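You operate a simulated robot arm through the tools that you are given. There is no shell and no other tool.

The job below is to be done with a simulated robot arm. You get a single attempt, and the scene is never put back.

## Task
Run the tap, pull the clogged strainer, rinse it clean and seat it in the drain again.
Fine: the tap ends shut. What is to be rubbed or washed off counts as gone when no trace of it is left.

The check looks at the end state, three seconds after you hand in, the way a careful person would. Anything else that was tipped, shoved, dropped, spilled or broken makes it a failure.

## Robot
A 6-joint arm with a two-finger parallel gripper, fixed in place. Base frame: the origin is on the floor under the middle of its stand, x ahead of it, y to its left, z up; the work surface is at about z = 80. Units: cm, rad, N and s.
With the tool pointing down near the work surface it reaches from about 34 to 76 cm from the base axis. Its first joint turns from -1.152 to 1.152 rad. Payload 2.45 kg.
The tool frame sits at the grasp point between the pads (the TCP): z along the fingers, y along the line on which they close. The tips reach 2.4 cm beyond it. Largest opening 6.8 cm; finger width 1.7, thickness 1; the body of the gripper, 4 by 7 cm, starts 4.1 cm behind the TCP.
Orientation is that of the tool frame in the base frame, as a unit quaternion [w, x, y, z]. With the fingers straight down and closing along the base's y, the tool's x points along the base's -x, its y along +y and its z along -z.

## Interface
- The arm moves only by the tool apply_moves. Its argument "steps" is one flat list of numbers, 7 for each row, row after row: the shift along the tool's x, y, z in cm, then the turn, a rotation vector about the tool's x, y, z in rad, then the gripper command, from -1 (shut) to 1 (fully open), values between in proportion. In form: [dx, dy, dz, wx, wy, wz, hand, dx, dy, dz, wx, wy, wz, hand, ...]. A call has 1 to 20 rows; each row shifts and turns the commanded pose from where the row before left it, along the tool's axes as they then stand. Each row takes 0.2 s and may step no farther than 5 cm and 0.15 rad from the row before; otherwise, or with a gripper value out of range, the whole call is refused. Where a pose cannot be reached the arm comes as near as it can. A force on the tool above 40 N (or 10 N above the force at the start of the call, whichever is more), or a blocked arm, ends the call early, and 0.2 s more pass. The fingers move at their own pace (about 10.8 cm/s each) and stop on an object; they squeeze with about 35 N. The grip force told is the motor's: it shows also when the fingers shut on nothing. Time passes only in rows, and 0.2 s behind the last, so rows that do not move let the fingers close. The reply holds the time, the measured pose of the TCP, the force on the tool along the base axes, the opening and the grip force, in the units named above and with some noise, with the torque about the TCP (base axes, N m) and any sound that the robot's microphone picked up.
- Cameras (640 x 400 px; columns grow to the right, rows downward): "scene" is fixed at [15.85, 40.93, 145.82]; the picture's right is [-0.78, -0.63, 0.00], its down [-0.41, 0.51, -0.75] and it looks along [0.48, -0.59, -0.66] (base axes); focal length 343 px, centre (320, 200). "wrist" rides on the gripper at [8.4, 1.1, -7.5] in the tool frame; the picture's right is [-0.13, 0.99, 0.00], its down [-0.60, -0.08, -0.79] and it looks along [-0.79, -0.10, 0.61] (tool axes); focal length 251 px, centre (320, 200). There is no depth. A picture from a camera that has moved, and an enlarged one, comes with that camera's place and axes in the base frame and with its lens. The place of the scene camera against the robot may be out by one fixed shift of up to 1.2 cm in any direction.
- capture(camera): a new picture of that camera. The clock stands still meanwhile.
- inspect(camera, box): a new picture of the part [left, top, right, bottom] of that camera's present view, enlarged. The clock stands still meanwhile.
- job_done(): hands the job in; it is judged then, once.

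Nothing tells you positions but the pictures and the camera data. Unless the task says otherwise, let go and move clear before handing in.

The tools are called after "Request:" as name(argument=value, ...) on one line, values as JSON. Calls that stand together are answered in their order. apply_moves: Moves the arm, as the interface text tells. Its arguments: {"type":"object","properties":{"steps":{"type":"array","items":{"type":"number"}}},"required":["steps"]} The other tools are called the same way: capture (camera) takes a picture; inspect (camera, box) takes an enlarged picture of a part of a camera's view; job_done () hands the job in.

At the start:

```text
time: 0.0
tool_pos: [41.97, -0.67, 110.09]
tool_rot: [0.0, -0.001, 1.0, 0.0]
ft_force: [0.1, -0.2, -0.4]
moment: [0.01, 0.0, -0.01]
finger_gap: 6.79
grip_force: 0.1
```

scene: 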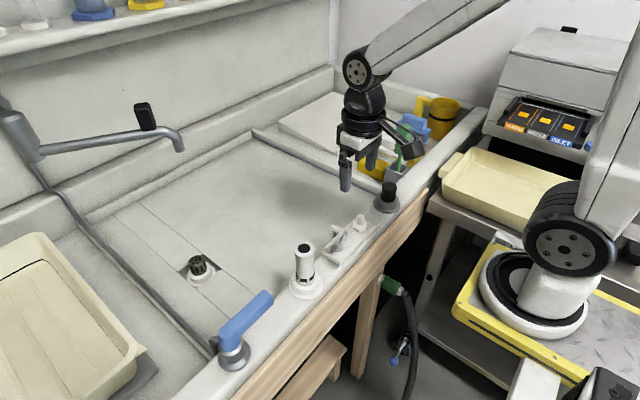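
wrist: 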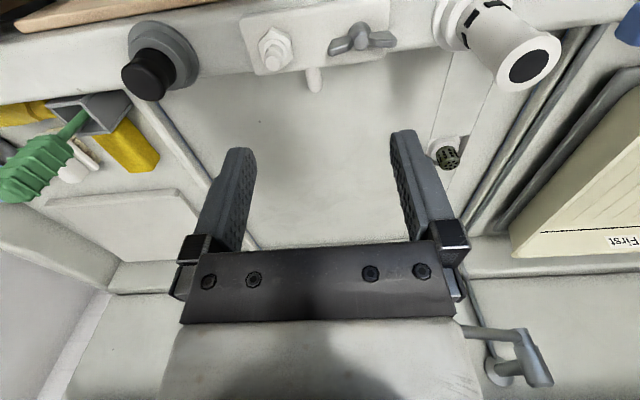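

I see a sink with a strainer in its drain, a tap spout on the left, and several candidate controls on the near rim (blue lever, white cylinder, black knob, wing nut). I'll look closer at each before moving.

Request:
inspect(camera="scene", box=[140, 220, 300, 320])

Request:
inspect(camera="scene", box=[200, 220, 360, 380])

Request:
inspect(camera="scene", box=[0, 80, 220, 220])

Request:
inspect(camera="scene", box=[300, 80, 480, 300])

Request:
inspect(camera="wrist", box=[380, 0, 640, 200])

Request:
inspect(camera="wrist", box=[100, 0, 420, 120])

```text
4.00 times, centred on (220, 270) of scene
camera zoom: at [15.85, 40.93, 145.82], right [-0.78, -0.63, 0.0], down [-0.41, 0.51, -0.75], along [0.48, -0.59, -0.66], focal length 1372 px, centre (720, -80)
```

zoom: 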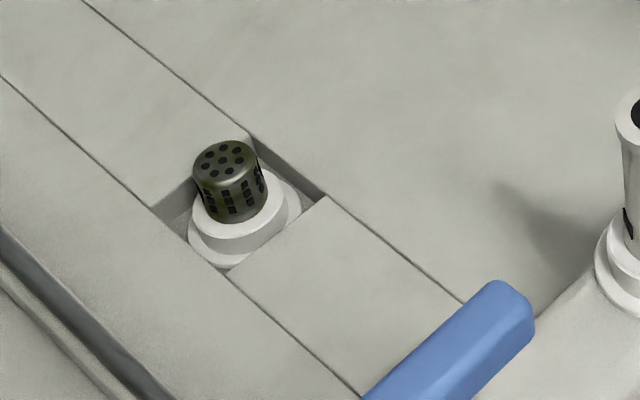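

```text
2.50 times, centred on (280, 300) of scene
camera zoom: at [15.85, 40.93, 145.82], right [-0.78, -0.63, 0.0], down [-0.41, 0.51, -0.75], along [0.48, -0.59, -0.66], focal length 858 px, centre (420, -50)
```

zoom: 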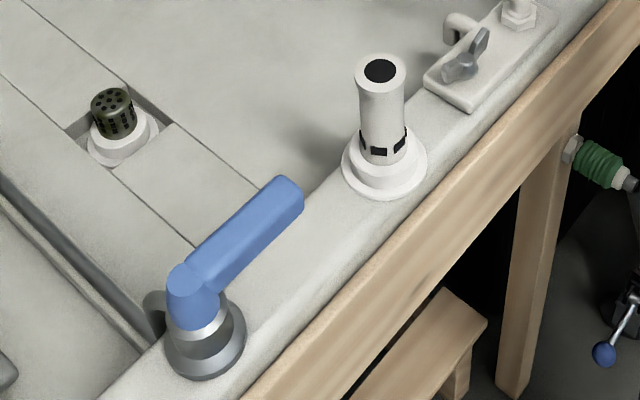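

```text
2.86 times, centred on (110, 150) of scene
camera zoom: at [15.85, 40.93, 145.82], right [-0.78, -0.63, 0.0], down [-0.41, 0.51, -0.75], along [0.48, -0.59, -0.66], focal length 980 px, centre (920, 343)
```

zoom: 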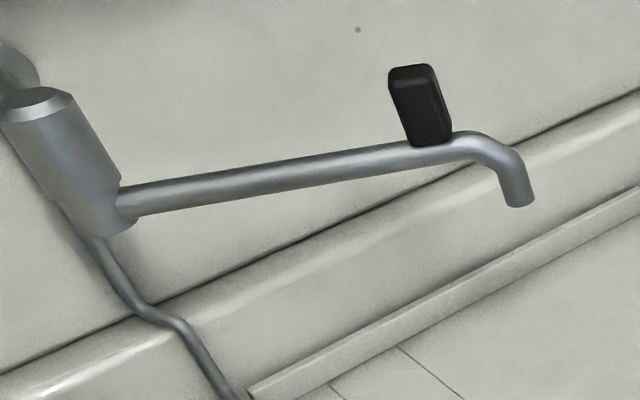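

```text
1.82 times, centred on (390, 190) of scene
camera zoom: at [15.85, 40.93, 145.82], right [-0.78, -0.63, 0.0], down [-0.41, 0.51, -0.75], along [0.48, -0.59, -0.66], focal length 624 px, centre (193, 218)
```

zoom: 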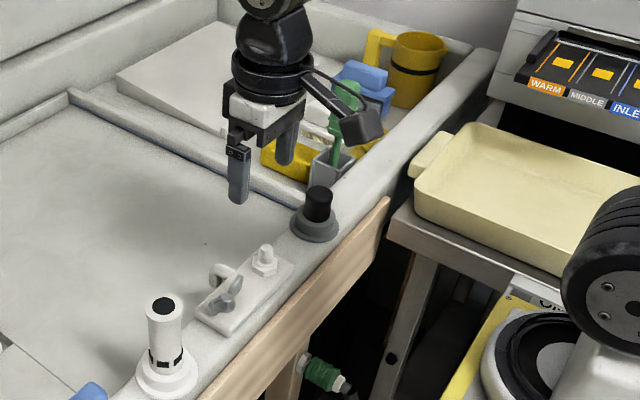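

```text
2.00 times, centred on (510, 100) of wrist
camera zoom: at [33.52, 0.31, 117.82], right [0.13, 0.99, 0.0], down [0.6, -0.08, 0.79], along [0.79, -0.1, -0.61], focal length 503 px, centre (-60, 400)
```

zoom: 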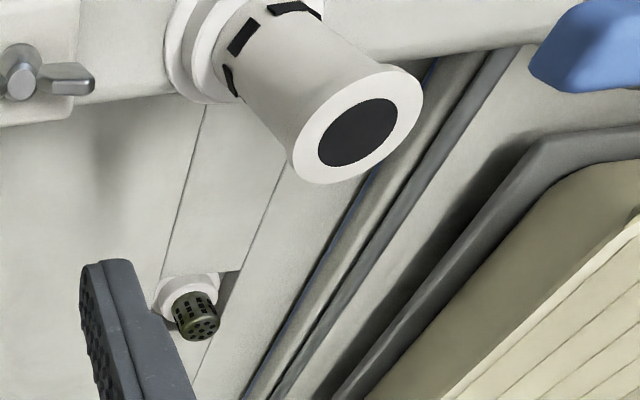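

```text
2.00 times, centred on (260, 60) of wrist
camera zoom: at [33.52, 0.31, 117.82], right [0.13, 0.99, 0.0], down [0.6, -0.08, 0.79], along [0.79, -0.1, -0.61], focal length 503 px, centre (440, 480)
```

zoom: 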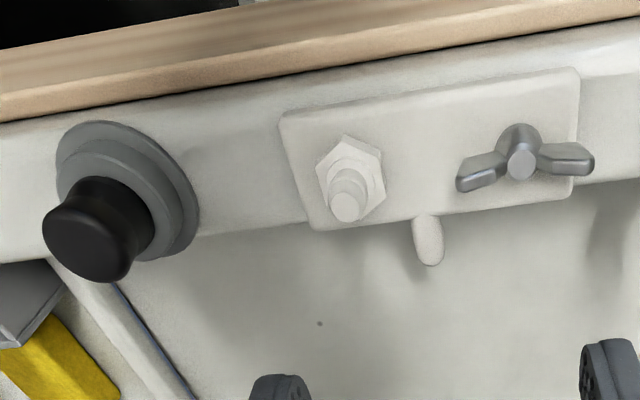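

The strainer stands in its white seat at about [64, 22, 88], and the pipe from the wall spout runs along the sink's left side to the blue lever, which is probably the valve. I'll look closer at the spout from the wrist camera and at the labels.

Request:
inspect(camera="wrist", box=[440, 230, 640, 400])

Request:
inspect(camera="scene", box=[480, 20, 640, 160])

Request:
inspect(camera="scene", box=[0, 190, 260, 400])

Request:
inspect(camera="wrist", box=[0, 60, 260, 300])

```text
2.35 times, centred on (540, 315) of wrist
camera zoom: at [33.52, 0.31, 117.82], right [0.13, 0.99, 0.0], down [0.6, -0.08, 0.79], along [0.79, -0.1, -0.61], focal length 592 px, centre (-198, -71)
```

zoom: 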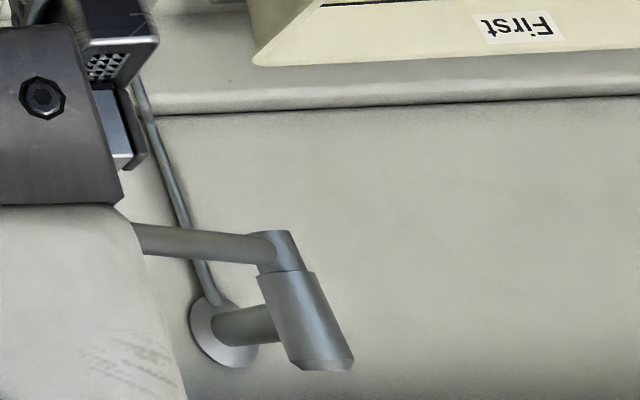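

```text
2.86 times, centred on (560, 90) of scene
camera zoom: at [15.85, 40.93, 145.82], right [-0.78, -0.63, 0.0], down [-0.41, 0.51, -0.75], along [0.48, -0.59, -0.66], focal length 980 px, centre (-366, 514)
```

zoom: 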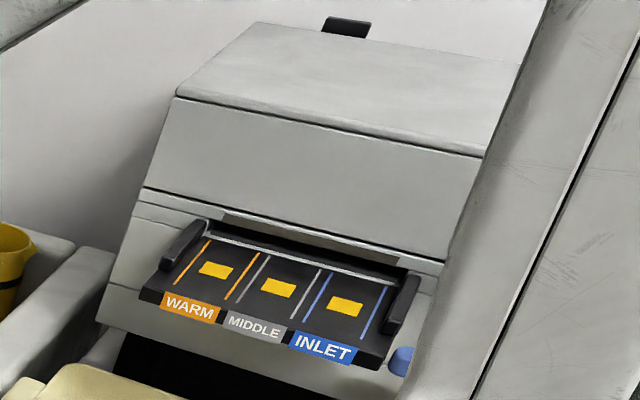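

```text
1.90 times, centred on (130, 295) of scene
camera zoom: at [15.85, 40.93, 145.82], right [-0.78, -0.63, 0.0], down [-0.41, 0.51, -0.75], along [0.48, -0.59, -0.66], focal length 654 px, centre (682, 19)
```

zoom: 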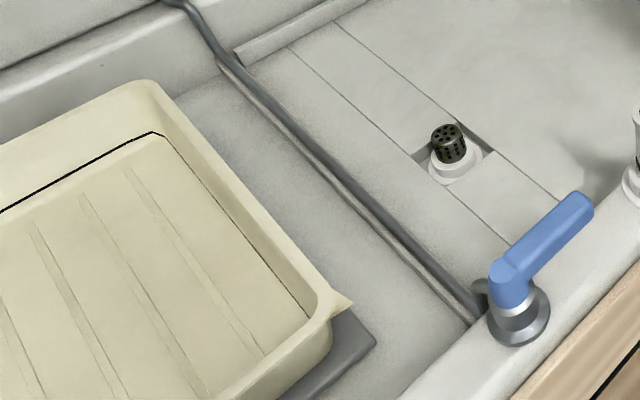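

```text
1.67 times, centred on (130, 180) of wrist
camera zoom: at [33.52, 0.31, 117.82], right [0.13, 0.99, 0.0], down [0.6, -0.08, 0.79], along [0.79, -0.1, -0.61], focal length 419 px, centre (637, 233)
```

zoom: 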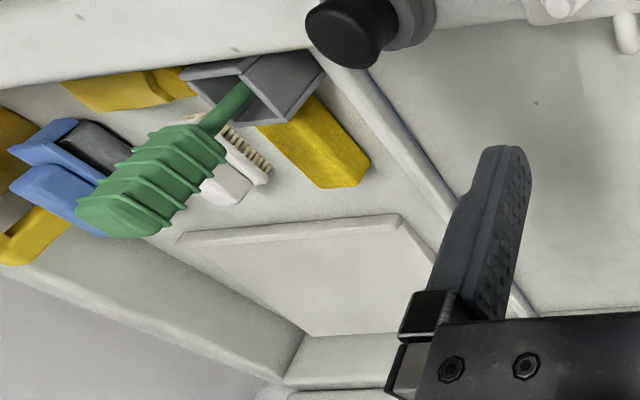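

The spout's swivel is near [90, 31, 110] with its end around [76, 12, 107], and the blue lever's handle points along -y from about [43, 30] to [43, 21] at z≈97. I'll raise the arm and turn the wrist to the left for a better second view of the spout, drain and lever.

Request:
apply_moves(steps=[0, 0, -4, 0, 0, -0.15, 1, 0, 0, -4, 0, 0, -0.15, 1, 0, 0, -4, 0, 0, -0.15, 1, 0, 0, -4, 0, 0, -0.1, 1, 0, 0, 0, 0, 0, 0, 1])

Request:
capture(camera="wrist")

Request:
capture(camera="scene")

```text
time: 1.2
tool_pos: [41.88, -0.69, 126.05]
tool_rot: [0.001, -0.272, 0.962, 0.0]
ft_force: [-0.6, 0.2, -0.4]
moment: [0.01, 0.01, 0.03]
finger_gap: 6.77
grip_force: 0.1
```

```text
taken
camera wrist: at [34.32, -4.08, 133.63], right [-0.41, 0.91, 0.0], down [0.56, 0.25, 0.79], along [0.72, 0.32, -0.61], focal length 251 px, centre (320, 200)
```

wrist: 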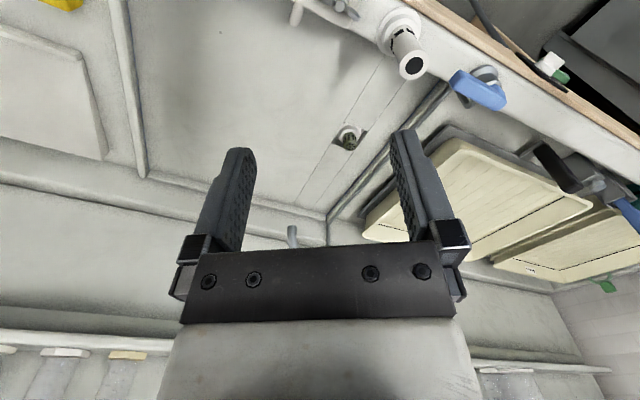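

```text
taken
```

scene: 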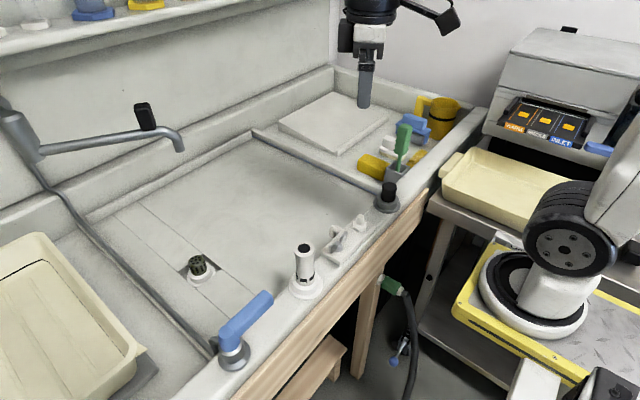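

From this new view the spout tip triangulates to about [81, 10, 104], just beyond comfortable reach. I'll zoom into the strainer, lever and spout from this viewpoint to refine their positions.

Request:
inspect(camera="wrist", box=[300, 100, 400, 180])

Request:
inspect(camera="wrist", box=[370, 0, 530, 120])

Request:
inspect(camera="wrist", box=[250, 200, 350, 260])

Request:
inspect(camera="scene", box=[170, 240, 230, 300])

Request:
inspect(camera="scene", box=[200, 280, 290, 380])

Request:
inspect(camera="scene", box=[120, 90, 200, 170])

```text
5.00 times, centred on (350, 140) of wrist
camera zoom: at [34.32, -4.08, 133.63], right [-0.41, 0.91, 0.0], down [0.56, 0.25, 0.79], along [0.72, 0.32, -0.61], focal length 1257 px, centre (170, 500)
```

zoom: 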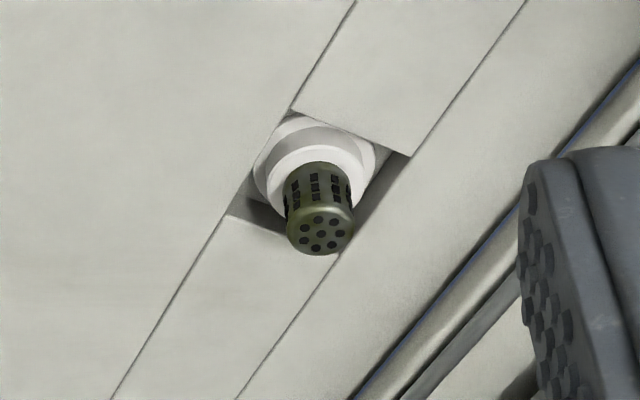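

```text
3.33 times, centred on (450, 60) of wrist
camera zoom: at [34.32, -4.08, 133.63], right [-0.41, 0.91, 0.0], down [0.56, 0.25, 0.79], along [0.72, 0.32, -0.61], focal length 838 px, centre (-113, 667)
```

zoom: 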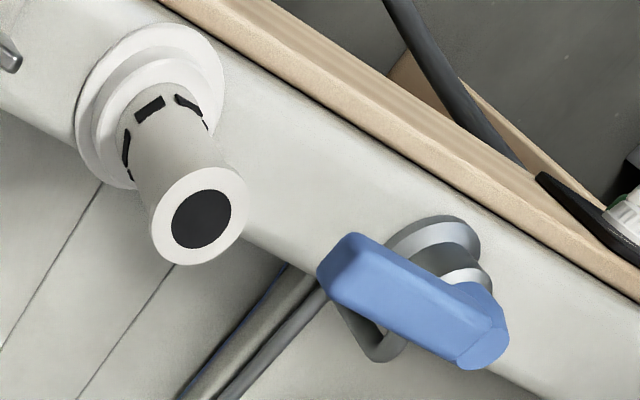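

```text
6.40 times, centred on (300, 230) of wrist
camera zoom: at [34.32, -4.08, 133.63], right [-0.41, 0.91, 0.0], down [0.56, 0.25, 0.79], along [0.72, 0.32, -0.61], focal length 1609 px, centre (448, 8)
```

zoom: 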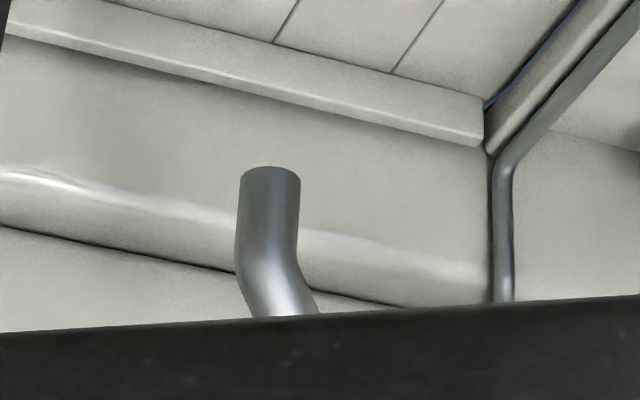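

```text
6.67 times, centred on (200, 270) of scene
camera zoom: at [15.85, 40.93, 145.82], right [-0.78, -0.63, 0.0], down [-0.41, 0.51, -0.75], along [0.48, -0.59, -0.66], focal length 2288 px, centre (1120, -267)
```

zoom: 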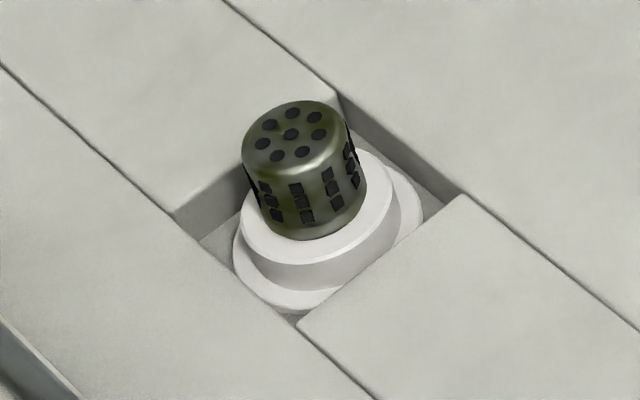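

```text
4.00 times, centred on (245, 330) of scene
camera zoom: at [15.85, 40.93, 145.82], right [-0.78, -0.63, 0.0], down [-0.41, 0.51, -0.75], along [0.48, -0.59, -0.66], focal length 1372 px, centre (620, -320)
```

zoom: 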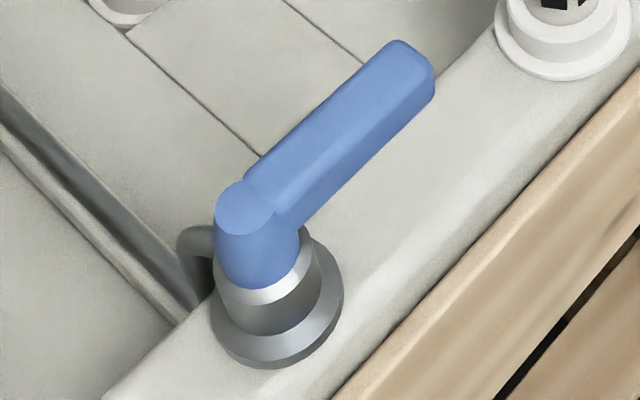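

```text
5.00 times, centred on (160, 130) of scene
camera zoom: at [15.85, 40.93, 145.82], right [-0.78, -0.63, 0.0], down [-0.41, 0.51, -0.75], along [0.48, -0.59, -0.66], focal length 1716 px, centre (1120, 550)
```

zoom: 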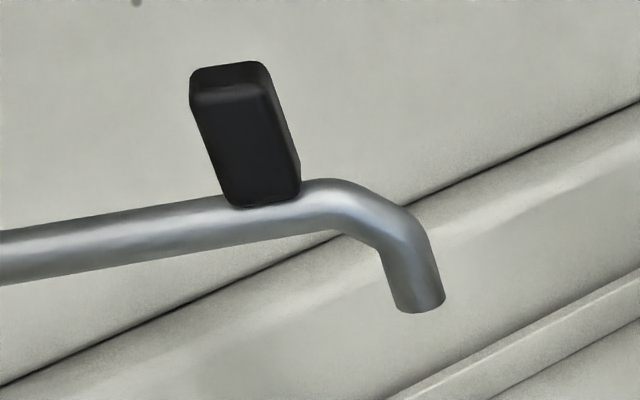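

The strainer's cap is at about [69.2, 19.9, 84.4], roughly 3.4 cm wide and standing about 3 cm above the white collar. The lever pivots near [42.4, 30], with its tip near [43, 21.7, 97]. I'll straighten the wrist, shut the fingers and go to the robot side of the lever, high up first.

Request:
apply_moves(steps=[0, 0, 0, 0, 0, 0.15, -1, 0, 0, 0, 0, 0, 0.15, -1, 0, 0, 0, 0, 0, 0.15, -1, 0, 0, 0, 0, 0, 0.1, -1, 1, 4.5, 1, 0, 0, 0, -1, 1, 4.5, 2, 0, 0, 0, -1, 1, 4.5, 3, 0, 0, 0, -1, 0.5, 4.5, 3, 0, 0, 0, -1, 0, 4.5, 3, 0, 0, 0, -1, 0, 0, 3, 0, 0, 0, -1, 0, 0, 0, 0, 0, 0, -1])

Request:
capture(camera="wrist")

Request:
capture(camera="scene")

```text
refused: row 6 steps farther than a row can; nothing moved
```

```text
taken
camera wrist: at [34.32, -4.08, 133.63], right [-0.41, 0.91, 0.0], down [0.56, 0.25, 0.79], along [0.72, 0.32, -0.61], focal length 251 px, centre (320, 200)
```

wrist: 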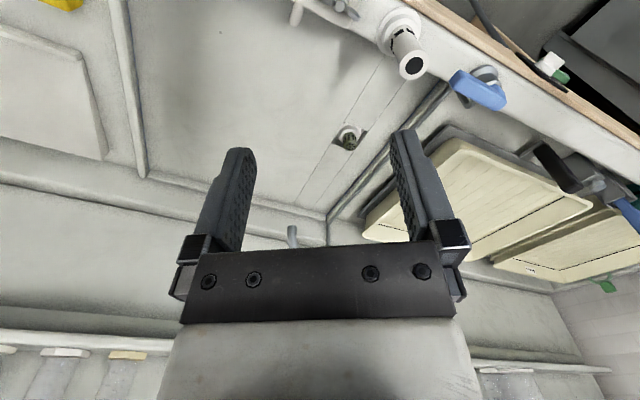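

```text
taken
```

scene: 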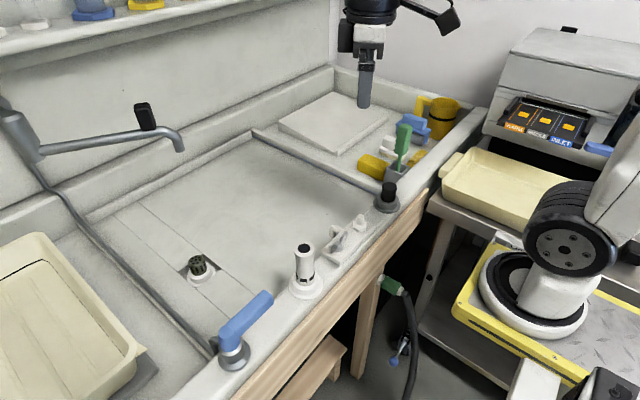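

The last call was refused because one row stepped more than 5 cm, and nothing has moved. I'm sending the same path with smaller steps.

Request:
apply_moves(steps=[0, 0, 0, 0, 0, 0.15, -1, 0, 0, 0, 0, 0, 0.15, -1, 0, 0, 0, 0, 0, 0.15, -1, 0, 0, 0, 0, 0, 0.1, -1, 1, 4, 1, 0, 0, 0, -1, 1, 4, 2, 0, 0, 0, -1, 1, 4, 2, 0, 0, 0, -1, 0.5, 4, 2.5, 0, 0, 0, -1, 0, 4, 2.5, 0, 0, 0, -1, 0, 3.3, 2, 0, 0, 0, -1, 0, 0, 2, 0, 0, 0, -1, 0, 0, 0, 0, 0, 0, -1])

Request:
capture(camera="wrist")

Request:
capture(camera="scene")

```text
time: 3.8
tool_pos: [38.25, 22.64, 111.99]
tool_rot: [0.0, 0.0, 1.0, 0.0]
ft_force: [-0.3, -0.4, -0.2]
moment: [0.0, -0.02, -0.01]
finger_gap: 0.0
grip_force: 23.7
```

```text
taken
camera wrist: at [29.9, 23.72, 119.68], right [0.13, 0.99, 0.0], down [0.6, -0.08, 0.79], along [0.79, -0.1, -0.61], focal length 251 px, centre (320, 200)
```

wrist: 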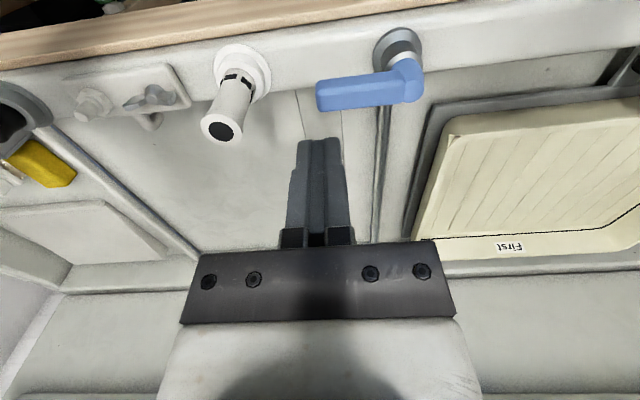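

```text
taken
```

scene: 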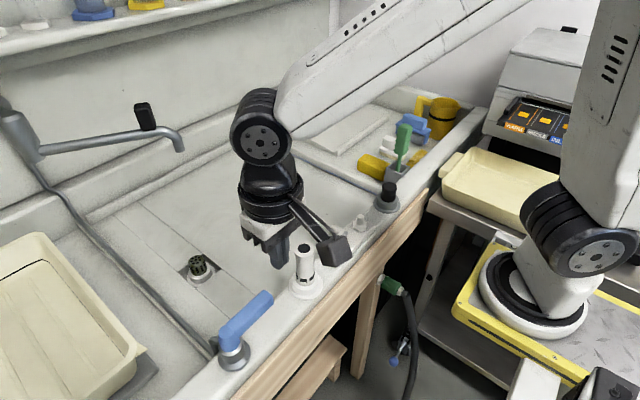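

The closer view confirms the lever: tip at about [43, 22, 97], elbow at about [42.4, 30.2]. I'll go down beside the handle on the robot side and push it gently toward +x (over the sink), watching the force.

Request:
apply_moves(steps=[0, 0, 5, 0, 0, 0, -1, 0, 0, 5, 0, 0, 0, -1, 0, 0, 4.8, 0, 0, 0, -1, -1, 0, 0, 0, 0, 0, -1, -0.6, 0, 0, 0, 0, 0, -1, -0.5, 0, 0, 0, 0, 0, -1, -0.5, 0, 0, 0, 0, 0, -1, -0.5, 0, 0, 0, 0, 0, -1])

Request:
capture(camera="wrist")

Request:
inspect(camera="scene", box=[180, 220, 340, 380])

```text
time: 5.7
tool_pos: [40.94, 22.47, 97.19]
tool_rot: [-0.007, -0.001, 1.0, -0.004]
ft_force: [-15.5, 3.6, 5.8]
moment: [0.0, -0.15, 0.11]
finger_gap: 0.0
grip_force: 23.7
stopped in row 8: the force on the tool passed its limit at 42 N (the readings are from after the stop); the commanded pose is now the measured one
```

```text
taken
camera wrist: at [32.67, 23.54, 104.97], right [0.13, 0.99, -0.01], down [0.62, -0.07, 0.79], along [0.78, -0.1, -0.62], focal length 251 px, centre (320, 200)
```

wrist: 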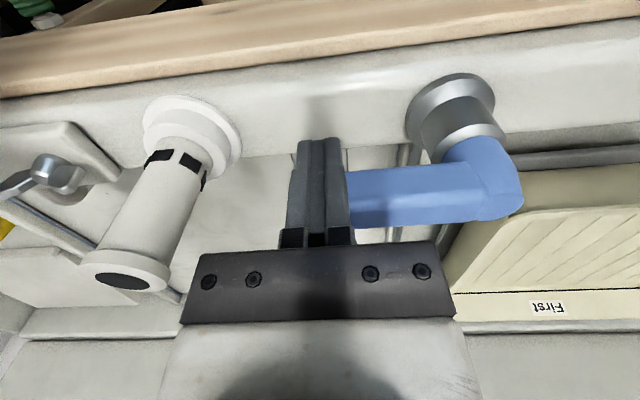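

```text
2.50 times, centred on (260, 300) of scene
camera zoom: at [15.8, 40.94, 145.83], right [-0.78, -0.63, 0.0], down [-0.41, 0.51, -0.75], along [0.48, -0.59, -0.66], focal length 858 px, centre (470, -50)
```

zoom: 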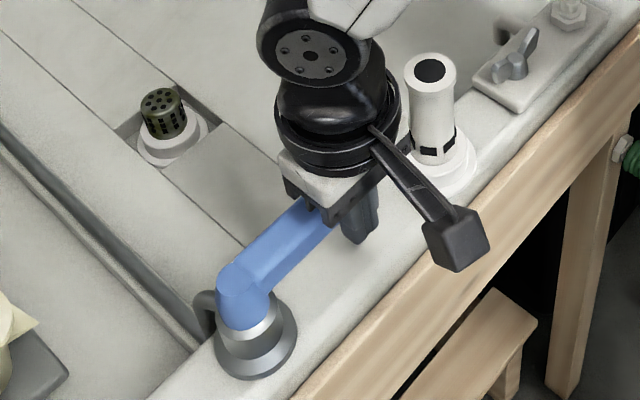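

Pushing toward +x met a hard stop (42 N) and the lever did not turn, so it must swing the other way. I'll back off, lift over the handle and push from the sink side toward -x.

Request:
apply_moves(steps=[1, 0, 0, 0, 0, 0, -1, 1, 0, 0, 0, 0, 0, -1, 0, 0, -4.5, 0, 0, 0, -1, 0, 0, -4.5, 0, 0, 0, -1, -4.5, 0, 0, 0, 0, 0, -1, -3.6, 0, 0, 0, 0, 0, -1, 0, 0, 0, 0, 0, 0, -1])

Request:
capture(camera="wrist")

Request:
inspect(camera="scene", box=[180, 220, 340, 380])

```text
time: 7.3
tool_pos: [47.27, 22.34, 106.38]
tool_rot: [-0.006, -0.002, 1.0, -0.002]
ft_force: [-0.3, 0.0, 0.0]
moment: [-0.02, 0.0, -0.02]
finger_gap: 0.02
grip_force: 23.2
```

```text
taken
camera wrist: at [38.98, 23.35, 114.06], right [0.13, 0.99, -0.01], down [0.61, -0.07, 0.79], along [0.78, -0.1, -0.62], focal length 251 px, centre (320, 200)
```

wrist: 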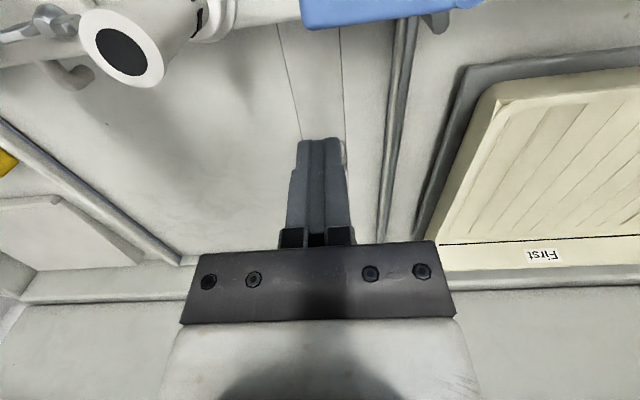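

```text
2.50 times, centred on (260, 300) of scene
camera zoom: at [15.86, 40.93, 145.82], right [-0.78, -0.63, 0.0], down [-0.41, 0.51, -0.75], along [0.48, -0.59, -0.66], focal length 858 px, centre (470, -50)
```

zoom: 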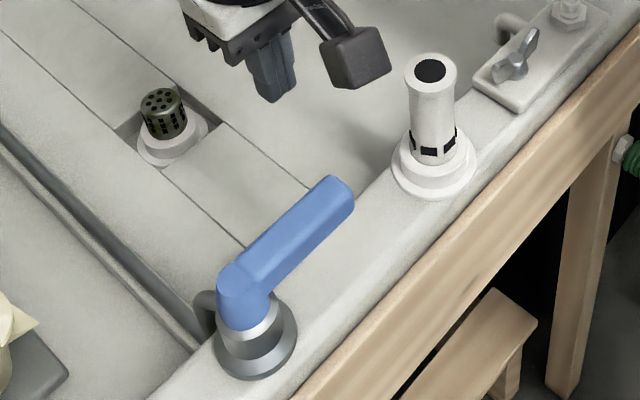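

The lever is unchanged and the fingers are now over its sink side. I'll lower beside it and push gently toward the robot (-x).

Request:
apply_moves(steps=[0, 0, 4.6, 0, 0, 0, -1, 0, 0, 4.6, 0, 0, 0, -1, 1.2, 0, 0, 0, 0, 0, -1, 1, 0, 0, 0, 0, 0, -1, 0.5, 0, 0, 0, 0, 0, -1, 0.5, 0, 0, 0, 0, 0, -1, 0.5, 0, 0, 0, 0, 0, -1])

Request:
capture(camera="wrist")

Request:
inspect(camera="scene", box=[180, 220, 340, 380])

```text
time: 8.9
tool_pos: [43.52, 22.38, 97.09]
tool_rot: [-0.005, -0.001, 1.0, -0.002]
ft_force: [0.6, -0.3, -0.3]
moment: [0.03, 0.04, -0.02]
finger_gap: 0.0
grip_force: 23.6
```

```text
taken
camera wrist: at [35.24, 23.46, 104.75], right [0.13, 0.99, -0.01], down [0.61, -0.07, 0.79], along [0.78, -0.1, -0.62], focal length 251 px, centre (320, 200)
```

wrist: 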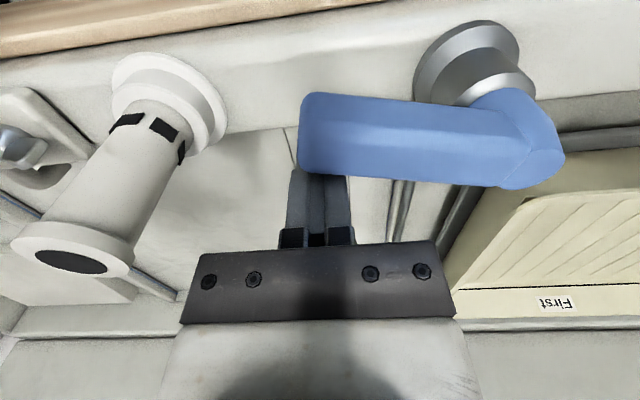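

```text
2.50 times, centred on (260, 300) of scene
camera zoom: at [15.85, 40.93, 145.82], right [-0.78, -0.63, 0.0], down [-0.41, 0.51, -0.75], along [0.48, -0.59, -0.66], focal length 858 px, centre (470, -50)
```

zoom: 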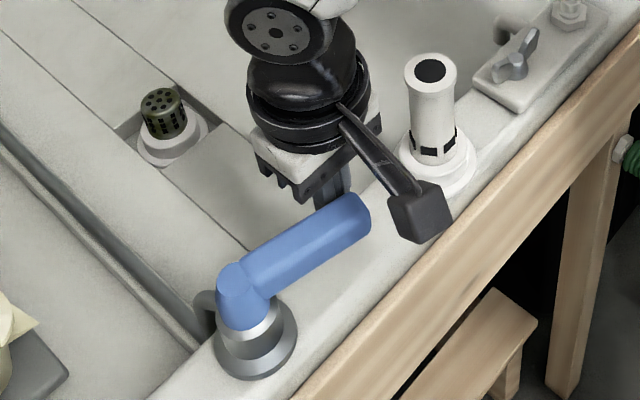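

The lever turns freely toward -x, so that is the opening direction. I'll keep pushing it along its arc around the pivot and look for water.

Request:
apply_moves(steps=[1.17, -0.05, 0, 0, 0, 0, -1, 1.14, 0.1, 0, 0, 0, 0, -1, 1.15, 0.27, 0, 0, 0, 0, -1, 1.07, 0.43, 0, 0, 0, 0, -1, 1.0, 0.59, 0, 0, 0, 0, -1])

Request:
capture(camera="scene")

Request:
capture(camera="wrist")

```text
time: 10.1
tool_pos: [38.04, 23.73, 97.23]
tool_rot: [-0.005, -0.001, 1.0, -0.002]
ft_force: [0.4, -0.3, 0.4]
moment: [0.0, 0.0, 0.0]
finger_gap: 0.0
grip_force: 23.6
```

```text
taken
```

scene: 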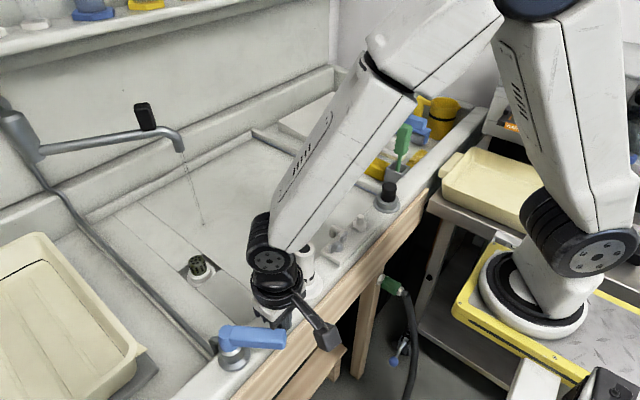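

```text
taken
camera wrist: at [29.69, 24.72, 104.87], right [0.13, 0.99, -0.01], down [0.61, -0.07, 0.79], along [0.78, -0.1, -0.62], focal length 251 px, centre (320, 200)
```

wrist: 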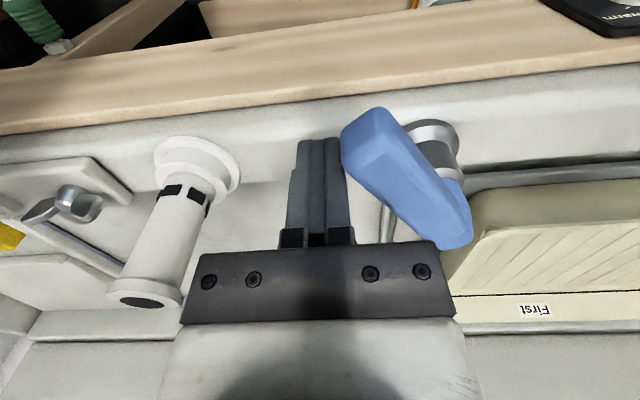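

Water now runs in a thin stream from the spout into the sink. I'll open the lever further for a proper flow.

Request:
apply_moves(steps=[0.9, 0.74, 0, 0, 0, 0, -1, 0.77, 0.85, 0, 0, 0, 0, -1, 0.66, 0.98, 0, 0, 0, 0, -1, 0.4, 0.8, 0, 0, 0, 0, -1])

Request:
capture(camera="scene")

Request:
capture(camera="wrist")

Request:
inspect(camera="scene", box=[140, 100, 260, 300])

```text
time: 11.1
tool_pos: [35.43, 27.25, 97.3]
tool_rot: [-0.005, 0.0, 1.0, -0.002]
ft_force: [1.2, 1.9, -0.2]
moment: [0.01, -0.01, -0.01]
finger_gap: 0.0
grip_force: 23.7
```

```text
taken
```

scene: 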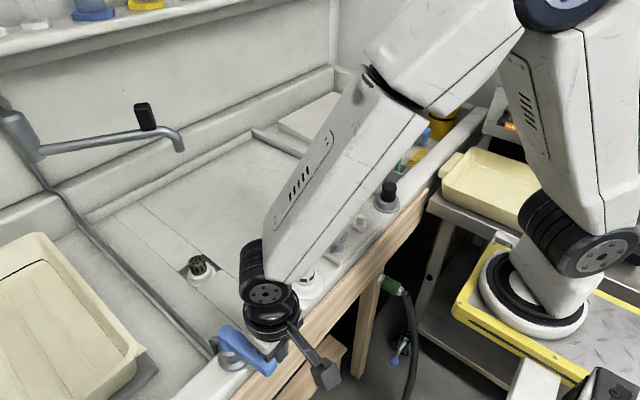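

```text
taken
camera wrist: at [27.05, 28.31, 105.05], right [0.13, 0.99, -0.01], down [0.61, -0.07, 0.79], along [0.78, -0.1, -0.62], focal length 251 px, centre (320, 200)
```

wrist: 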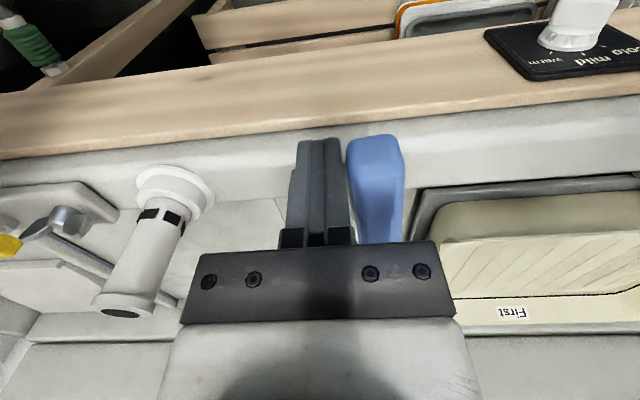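

```text
2.00 times, centred on (200, 200) of scene
camera zoom: at [15.85, 40.93, 145.82], right [-0.78, -0.63, 0.0], down [-0.41, 0.51, -0.75], along [0.48, -0.59, -0.66], focal length 686 px, centre (560, 200)
```

zoom: 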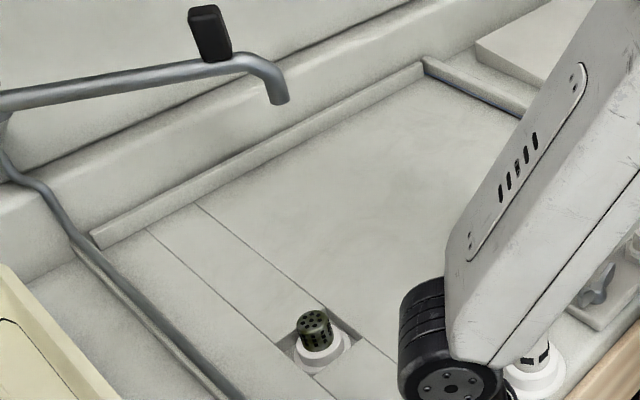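

Strange: at this lever angle the stream has stopped, so this valve likely flows only in the middle of its travel or diverts elsewhere. I'll check the hose and surroundings before moving on.

Request:
inspect(camera="scene", box=[360, 260, 440, 400])

Request:
inspect(camera="wrist", box=[380, 0, 640, 160])

Request:
inspect(camera="scene", box=[190, 280, 350, 400])

```text
2.86 times, centred on (400, 330) of scene
camera zoom: at [15.85, 40.93, 145.82], right [-0.78, -0.63, 0.0], down [-0.41, 0.51, -0.75], along [0.48, -0.59, -0.66], focal length 980 px, centre (91, -171)
```

zoom: 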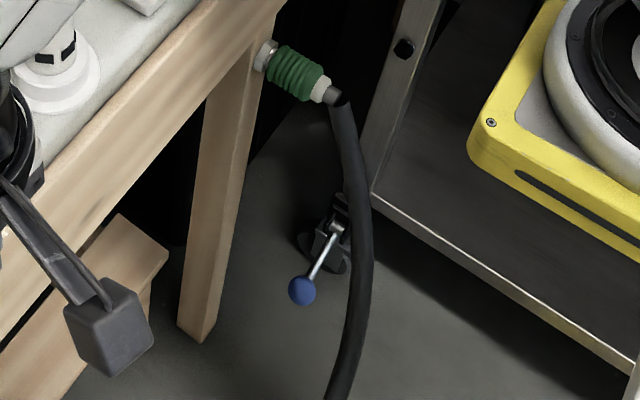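

```text
2.46 times, centred on (510, 80) of wrist
camera zoom: at [27.05, 28.31, 105.05], right [0.13, 0.99, -0.01], down [0.61, -0.07, 0.79], along [0.78, -0.1, -0.62], focal length 619 px, centre (-148, 495)
```

zoom: 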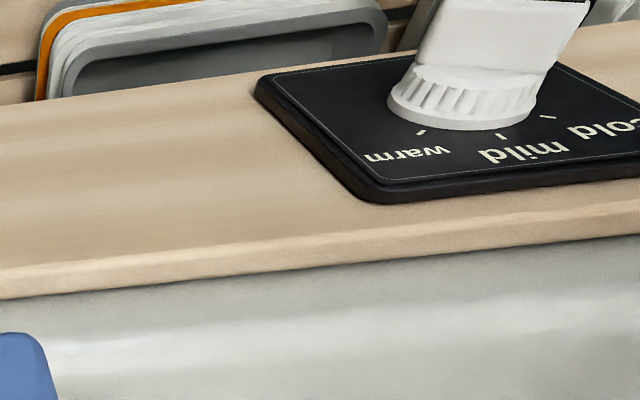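

```text
3.33 times, centred on (270, 340) of scene
camera zoom: at [15.85, 40.93, 145.82], right [-0.78, -0.63, 0.0], down [-0.41, 0.51, -0.75], along [0.48, -0.59, -0.66], focal length 1144 px, centre (487, -267)
```

zoom: 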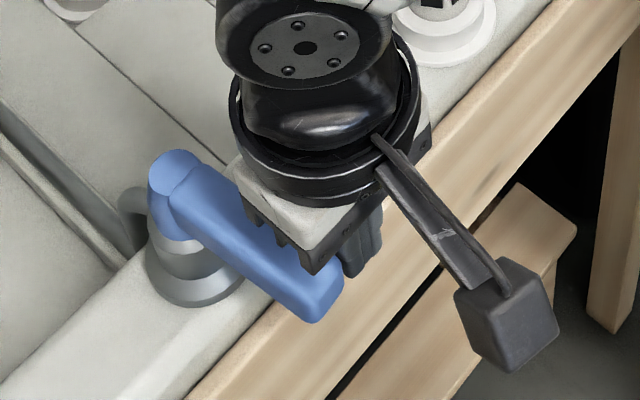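

Nothing is leaking elsewhere, and there's a "cold/mild/warm" dial near [34, 41] that I must stay clear of. The stream ran with the lever halfway, so I'll cross over the handle and push it back from its other side to about mid-travel.

Request:
apply_moves(steps=[0, -0.8, 0, 0, 0, 0, -1, 0, 0, -4, 0, 0, 0, -1, 0, 0, -4, 0, 0, 0, -1, 0, 3.5, 0, 0, 0, 0, -1, 0.4, 3.4, 0, 0, 0, 0, -1, 0, 0, 4, 0, 0, 0, -1, 0, 0, 4, 0, 0, 0, -1, 0, 0, 0, 0, 0, 0, -1])

Request:
capture(camera="wrist")

Request:
capture(camera="scene")

```text
time: 12.9
tool_pos: [34.98, 33.55, 97.11]
tool_rot: [-0.006, -0.001, 1.0, -0.002]
ft_force: [-0.7, -0.1, 0.2]
moment: [0.03, 0.02, 0.01]
finger_gap: 0.01
grip_force: 23.7
```

```text
taken
camera wrist: at [26.77, 34.64, 104.85], right [0.13, 0.99, -0.01], down [0.61, -0.07, 0.79], along [0.78, -0.1, -0.62], focal length 251 px, centre (320, 200)
```

wrist: 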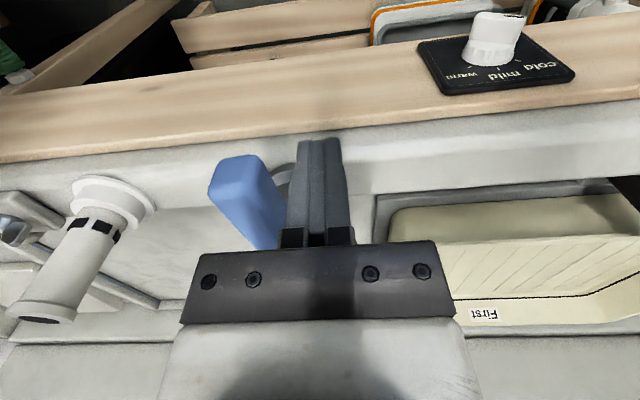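

```text
taken
```

scene: 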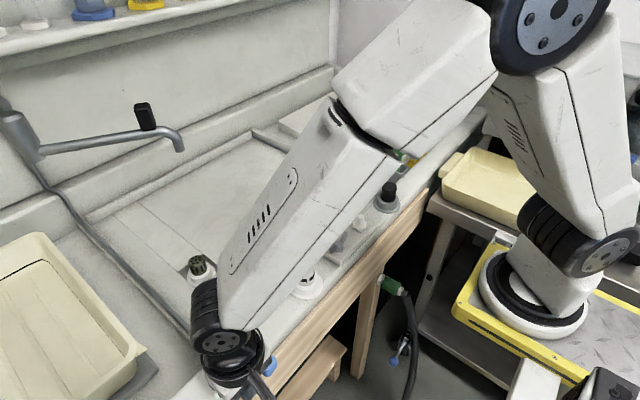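

The fingers are now on the +y side of the handle, clear of the dial. I'll push the lever back along its arc to mid-travel.

Request:
apply_moves(steps=[0.14, -1.98, 0, 0, 0, 0, -1, 0.14, -1.2, 0, 0, 0, 0, -1, -0.06, -1.21, 0, 0, 0, 0, -1, -0.24, -1.18, 0, 0, 0, 0, -1, -0.37, -1.01, 0, 0, 0, 0, -1])

Request:
capture(camera="wrist")

Request:
capture(camera="scene")

```text
time: 14.1
tool_pos: [35.2, 26.77, 97.13]
tool_rot: [-0.005, -0.001, 1.0, -0.003]
ft_force: [-0.6, 0.1, 0.2]
moment: [-0.02, 0.0, -0.02]
finger_gap: 0.01
grip_force: 23.4
```

```text
taken
camera wrist: at [27.0, 27.9, 104.78], right [0.13, 0.99, -0.01], down [0.61, -0.07, 0.79], along [0.78, -0.1, -0.62], focal length 251 px, centre (320, 200)
```

wrist: 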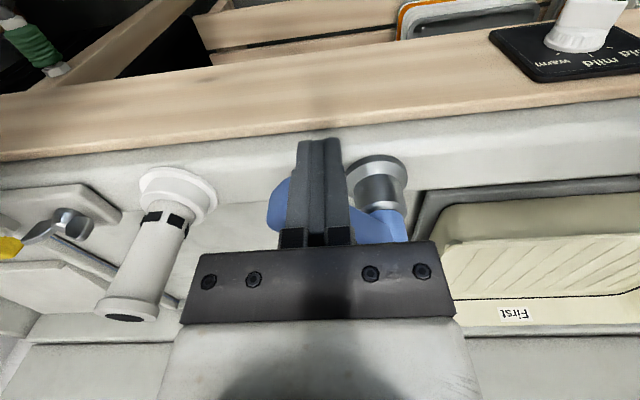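

```text
taken
```

scene: 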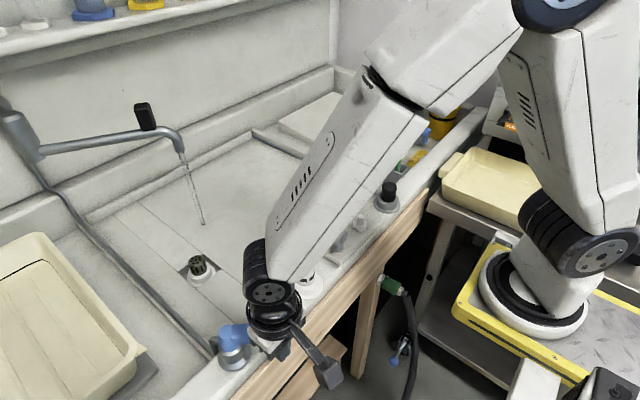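

The stream is running again and looks a bit fuller at this mid position. I'll lift off the lever and zoom in on the stream.

Request:
apply_moves(steps=[0.3, 0.5, 0, 0, 0, 0, -1, 0, 0, -4.5, 0, 0, 0, -1, 0, 0, -4.5, 0, 0, 0, -1, -4, 0, -2, 0, 0, 0, -1, -4.5, 0, 0, 0, 0, 0, -1, -4.5, 0, 0, 0, 0, 0, -1, -4.5, 0, 0, 0, 0, 0, -1, 0, 0, 0, 0, 0, 0, -1])

Request:
inspect(camera="scene", box=[140, 100, 260, 300])

Request:
capture(camera="wrist")

Request:
inspect(camera="scene", box=[180, 280, 340, 400])

```text
time: 15.9
tool_pos: [52.67, 27.27, 107.56]
tool_rot: [-0.005, -0.001, 1.0, -0.003]
ft_force: [0.1, -0.3, 0.5]
moment: [0.04, 0.0, 0.01]
finger_gap: 0.03
grip_force: 23.7
```

```text
2.00 times, centred on (200, 200) of scene
camera zoom: at [15.86, 40.93, 145.82], right [-0.78, -0.63, 0.0], down [-0.41, 0.51, -0.75], along [0.48, -0.59, -0.66], focal length 686 px, centre (560, 200)
```

zoom: 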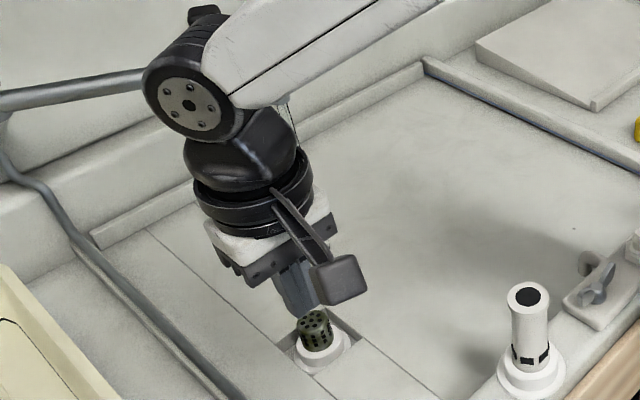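

```text
taken
camera wrist: at [44.39, 28.44, 115.19], right [0.13, 0.99, -0.01], down [0.61, -0.07, 0.79], along [0.78, -0.1, -0.62], focal length 251 px, centre (320, 200)
```

wrist: 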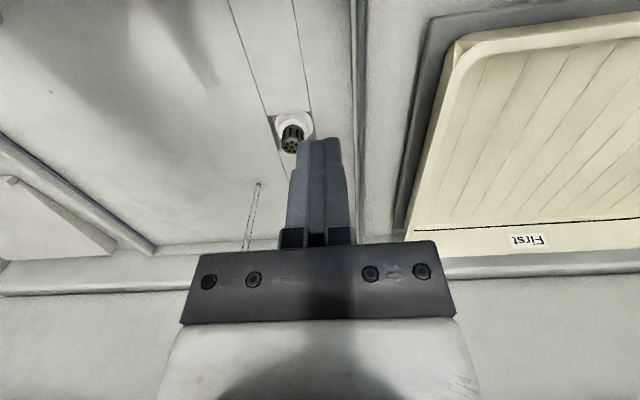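

```text
3.33 times, centred on (260, 340) of scene
camera zoom: at [15.86, 40.93, 145.82], right [-0.78, -0.63, 0.0], down [-0.41, 0.51, -0.75], along [0.48, -0.59, -0.66], focal length 1144 px, centre (520, -267)
```

zoom: 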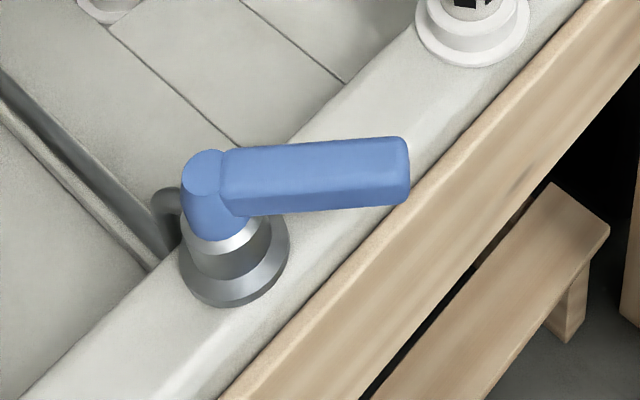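

The stream falls vertically and lands at about [81.5, 10.5, 80.5], inside the sink. Next I'll zoom in on the strainer from this nearer wrist position to pin down the grasp.

Request:
inspect(camera="wrist", box=[250, 90, 350, 160])

Request:
inspect(camera="wrist", box=[220, 160, 300, 260])

```text
5.71 times, centred on (300, 125) of wrist
camera zoom: at [44.39, 28.44, 115.19], right [0.13, 0.99, -0.01], down [0.61, -0.07, 0.79], along [0.78, -0.1, -0.62], focal length 1437 px, centre (434, 629)
```

zoom: 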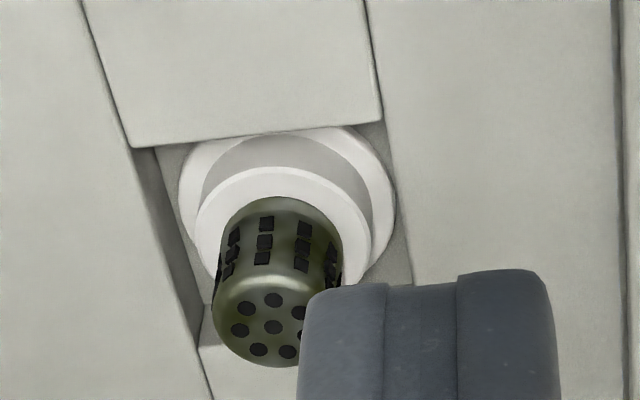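

```text
4.00 times, centred on (260, 210) of wrist
camera zoom: at [44.39, 28.44, 115.19], right [0.13, 0.99, -0.01], down [0.61, -0.07, 0.79], along [0.78, -0.1, -0.62], focal length 1006 px, centre (560, 160)
```

zoom: 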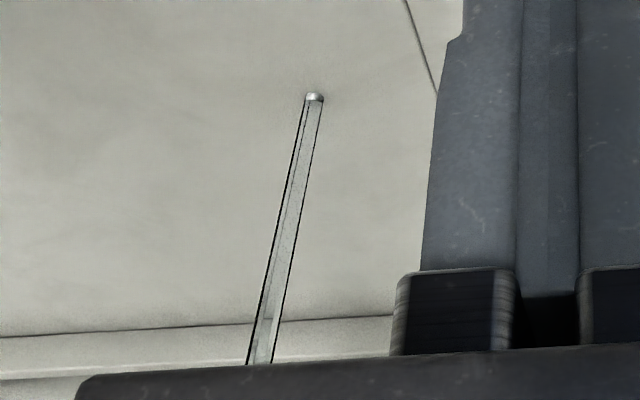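

The strainer's axis is near [69.8, 20.3] with its cap at z ≈ 84. I'll open the fingers to about 5.4 cm and hover above it for a final check before grasping.

Request:
apply_moves(steps=[-4.3, -1.73, 0, 0, 0, 0, 0.6, -4.3, -1.73, 0, 0, 0, 0, 0.6, -4.3, -1.73, 0, 0, 0, 0, 0.6, -4.2, -1.73, 0, 0, 0, 0, 0.6, 0, 0, 4, 0, 0, 0, 0.6, 0, 0, 4, 0, 0, 0, 0.6, 0, 0, 3, 0, 0, 0, 0.6, 0, 0, 0, 0, 0, 0, 0.6])

Request:
capture(camera="wrist")

Request:
inspect(camera="wrist", box=[250, 100, 390, 240])

Request:
capture(camera="scene")

```text
time: 17.7
tool_pos: [69.42, 20.34, 96.59]
tool_rot: [-0.005, 0.0, 1.0, -0.002]
ft_force: [0.0, -0.6, 0.1]
moment: [0.0, 0.0, 0.01]
finger_gap: 5.46
grip_force: 0.0
```

```text
taken
camera wrist: at [61.11, 21.39, 104.22], right [0.13, 0.99, -0.01], down [0.61, -0.07, 0.79], along [0.78, -0.1, -0.62], focal length 251 px, centre (320, 200)
```

wrist: 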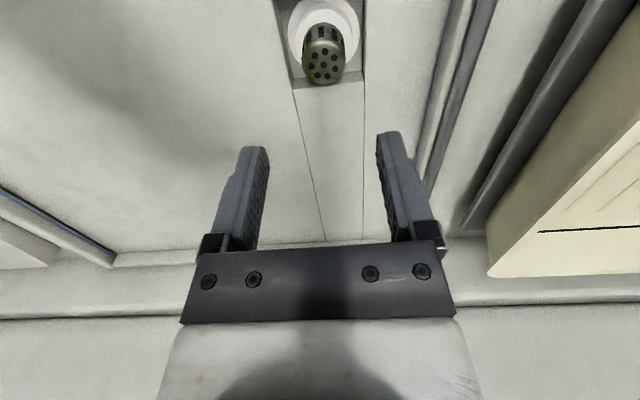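

```text
2.86 times, centred on (320, 170) of wrist
camera zoom: at [61.11, 21.39, 104.22], right [0.13, 0.99, -0.01], down [0.61, -0.07, 0.79], along [0.78, -0.1, -0.62], focal length 718 px, centre (320, 286)
```

zoom: 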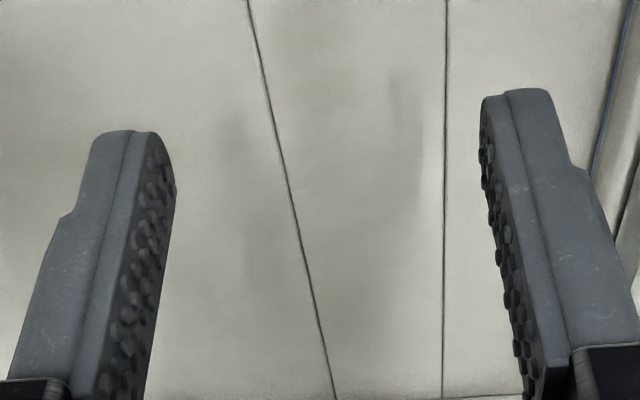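

```text
taken
```

scene: 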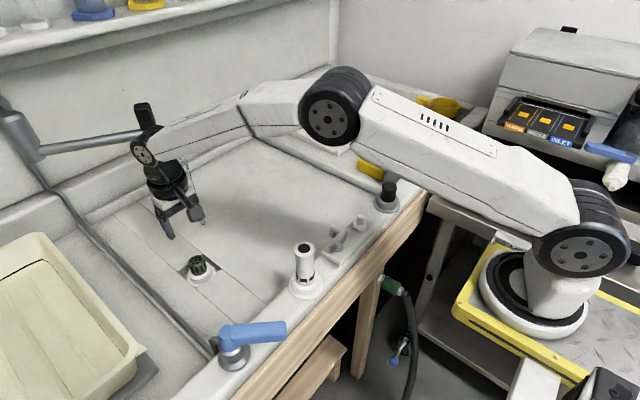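

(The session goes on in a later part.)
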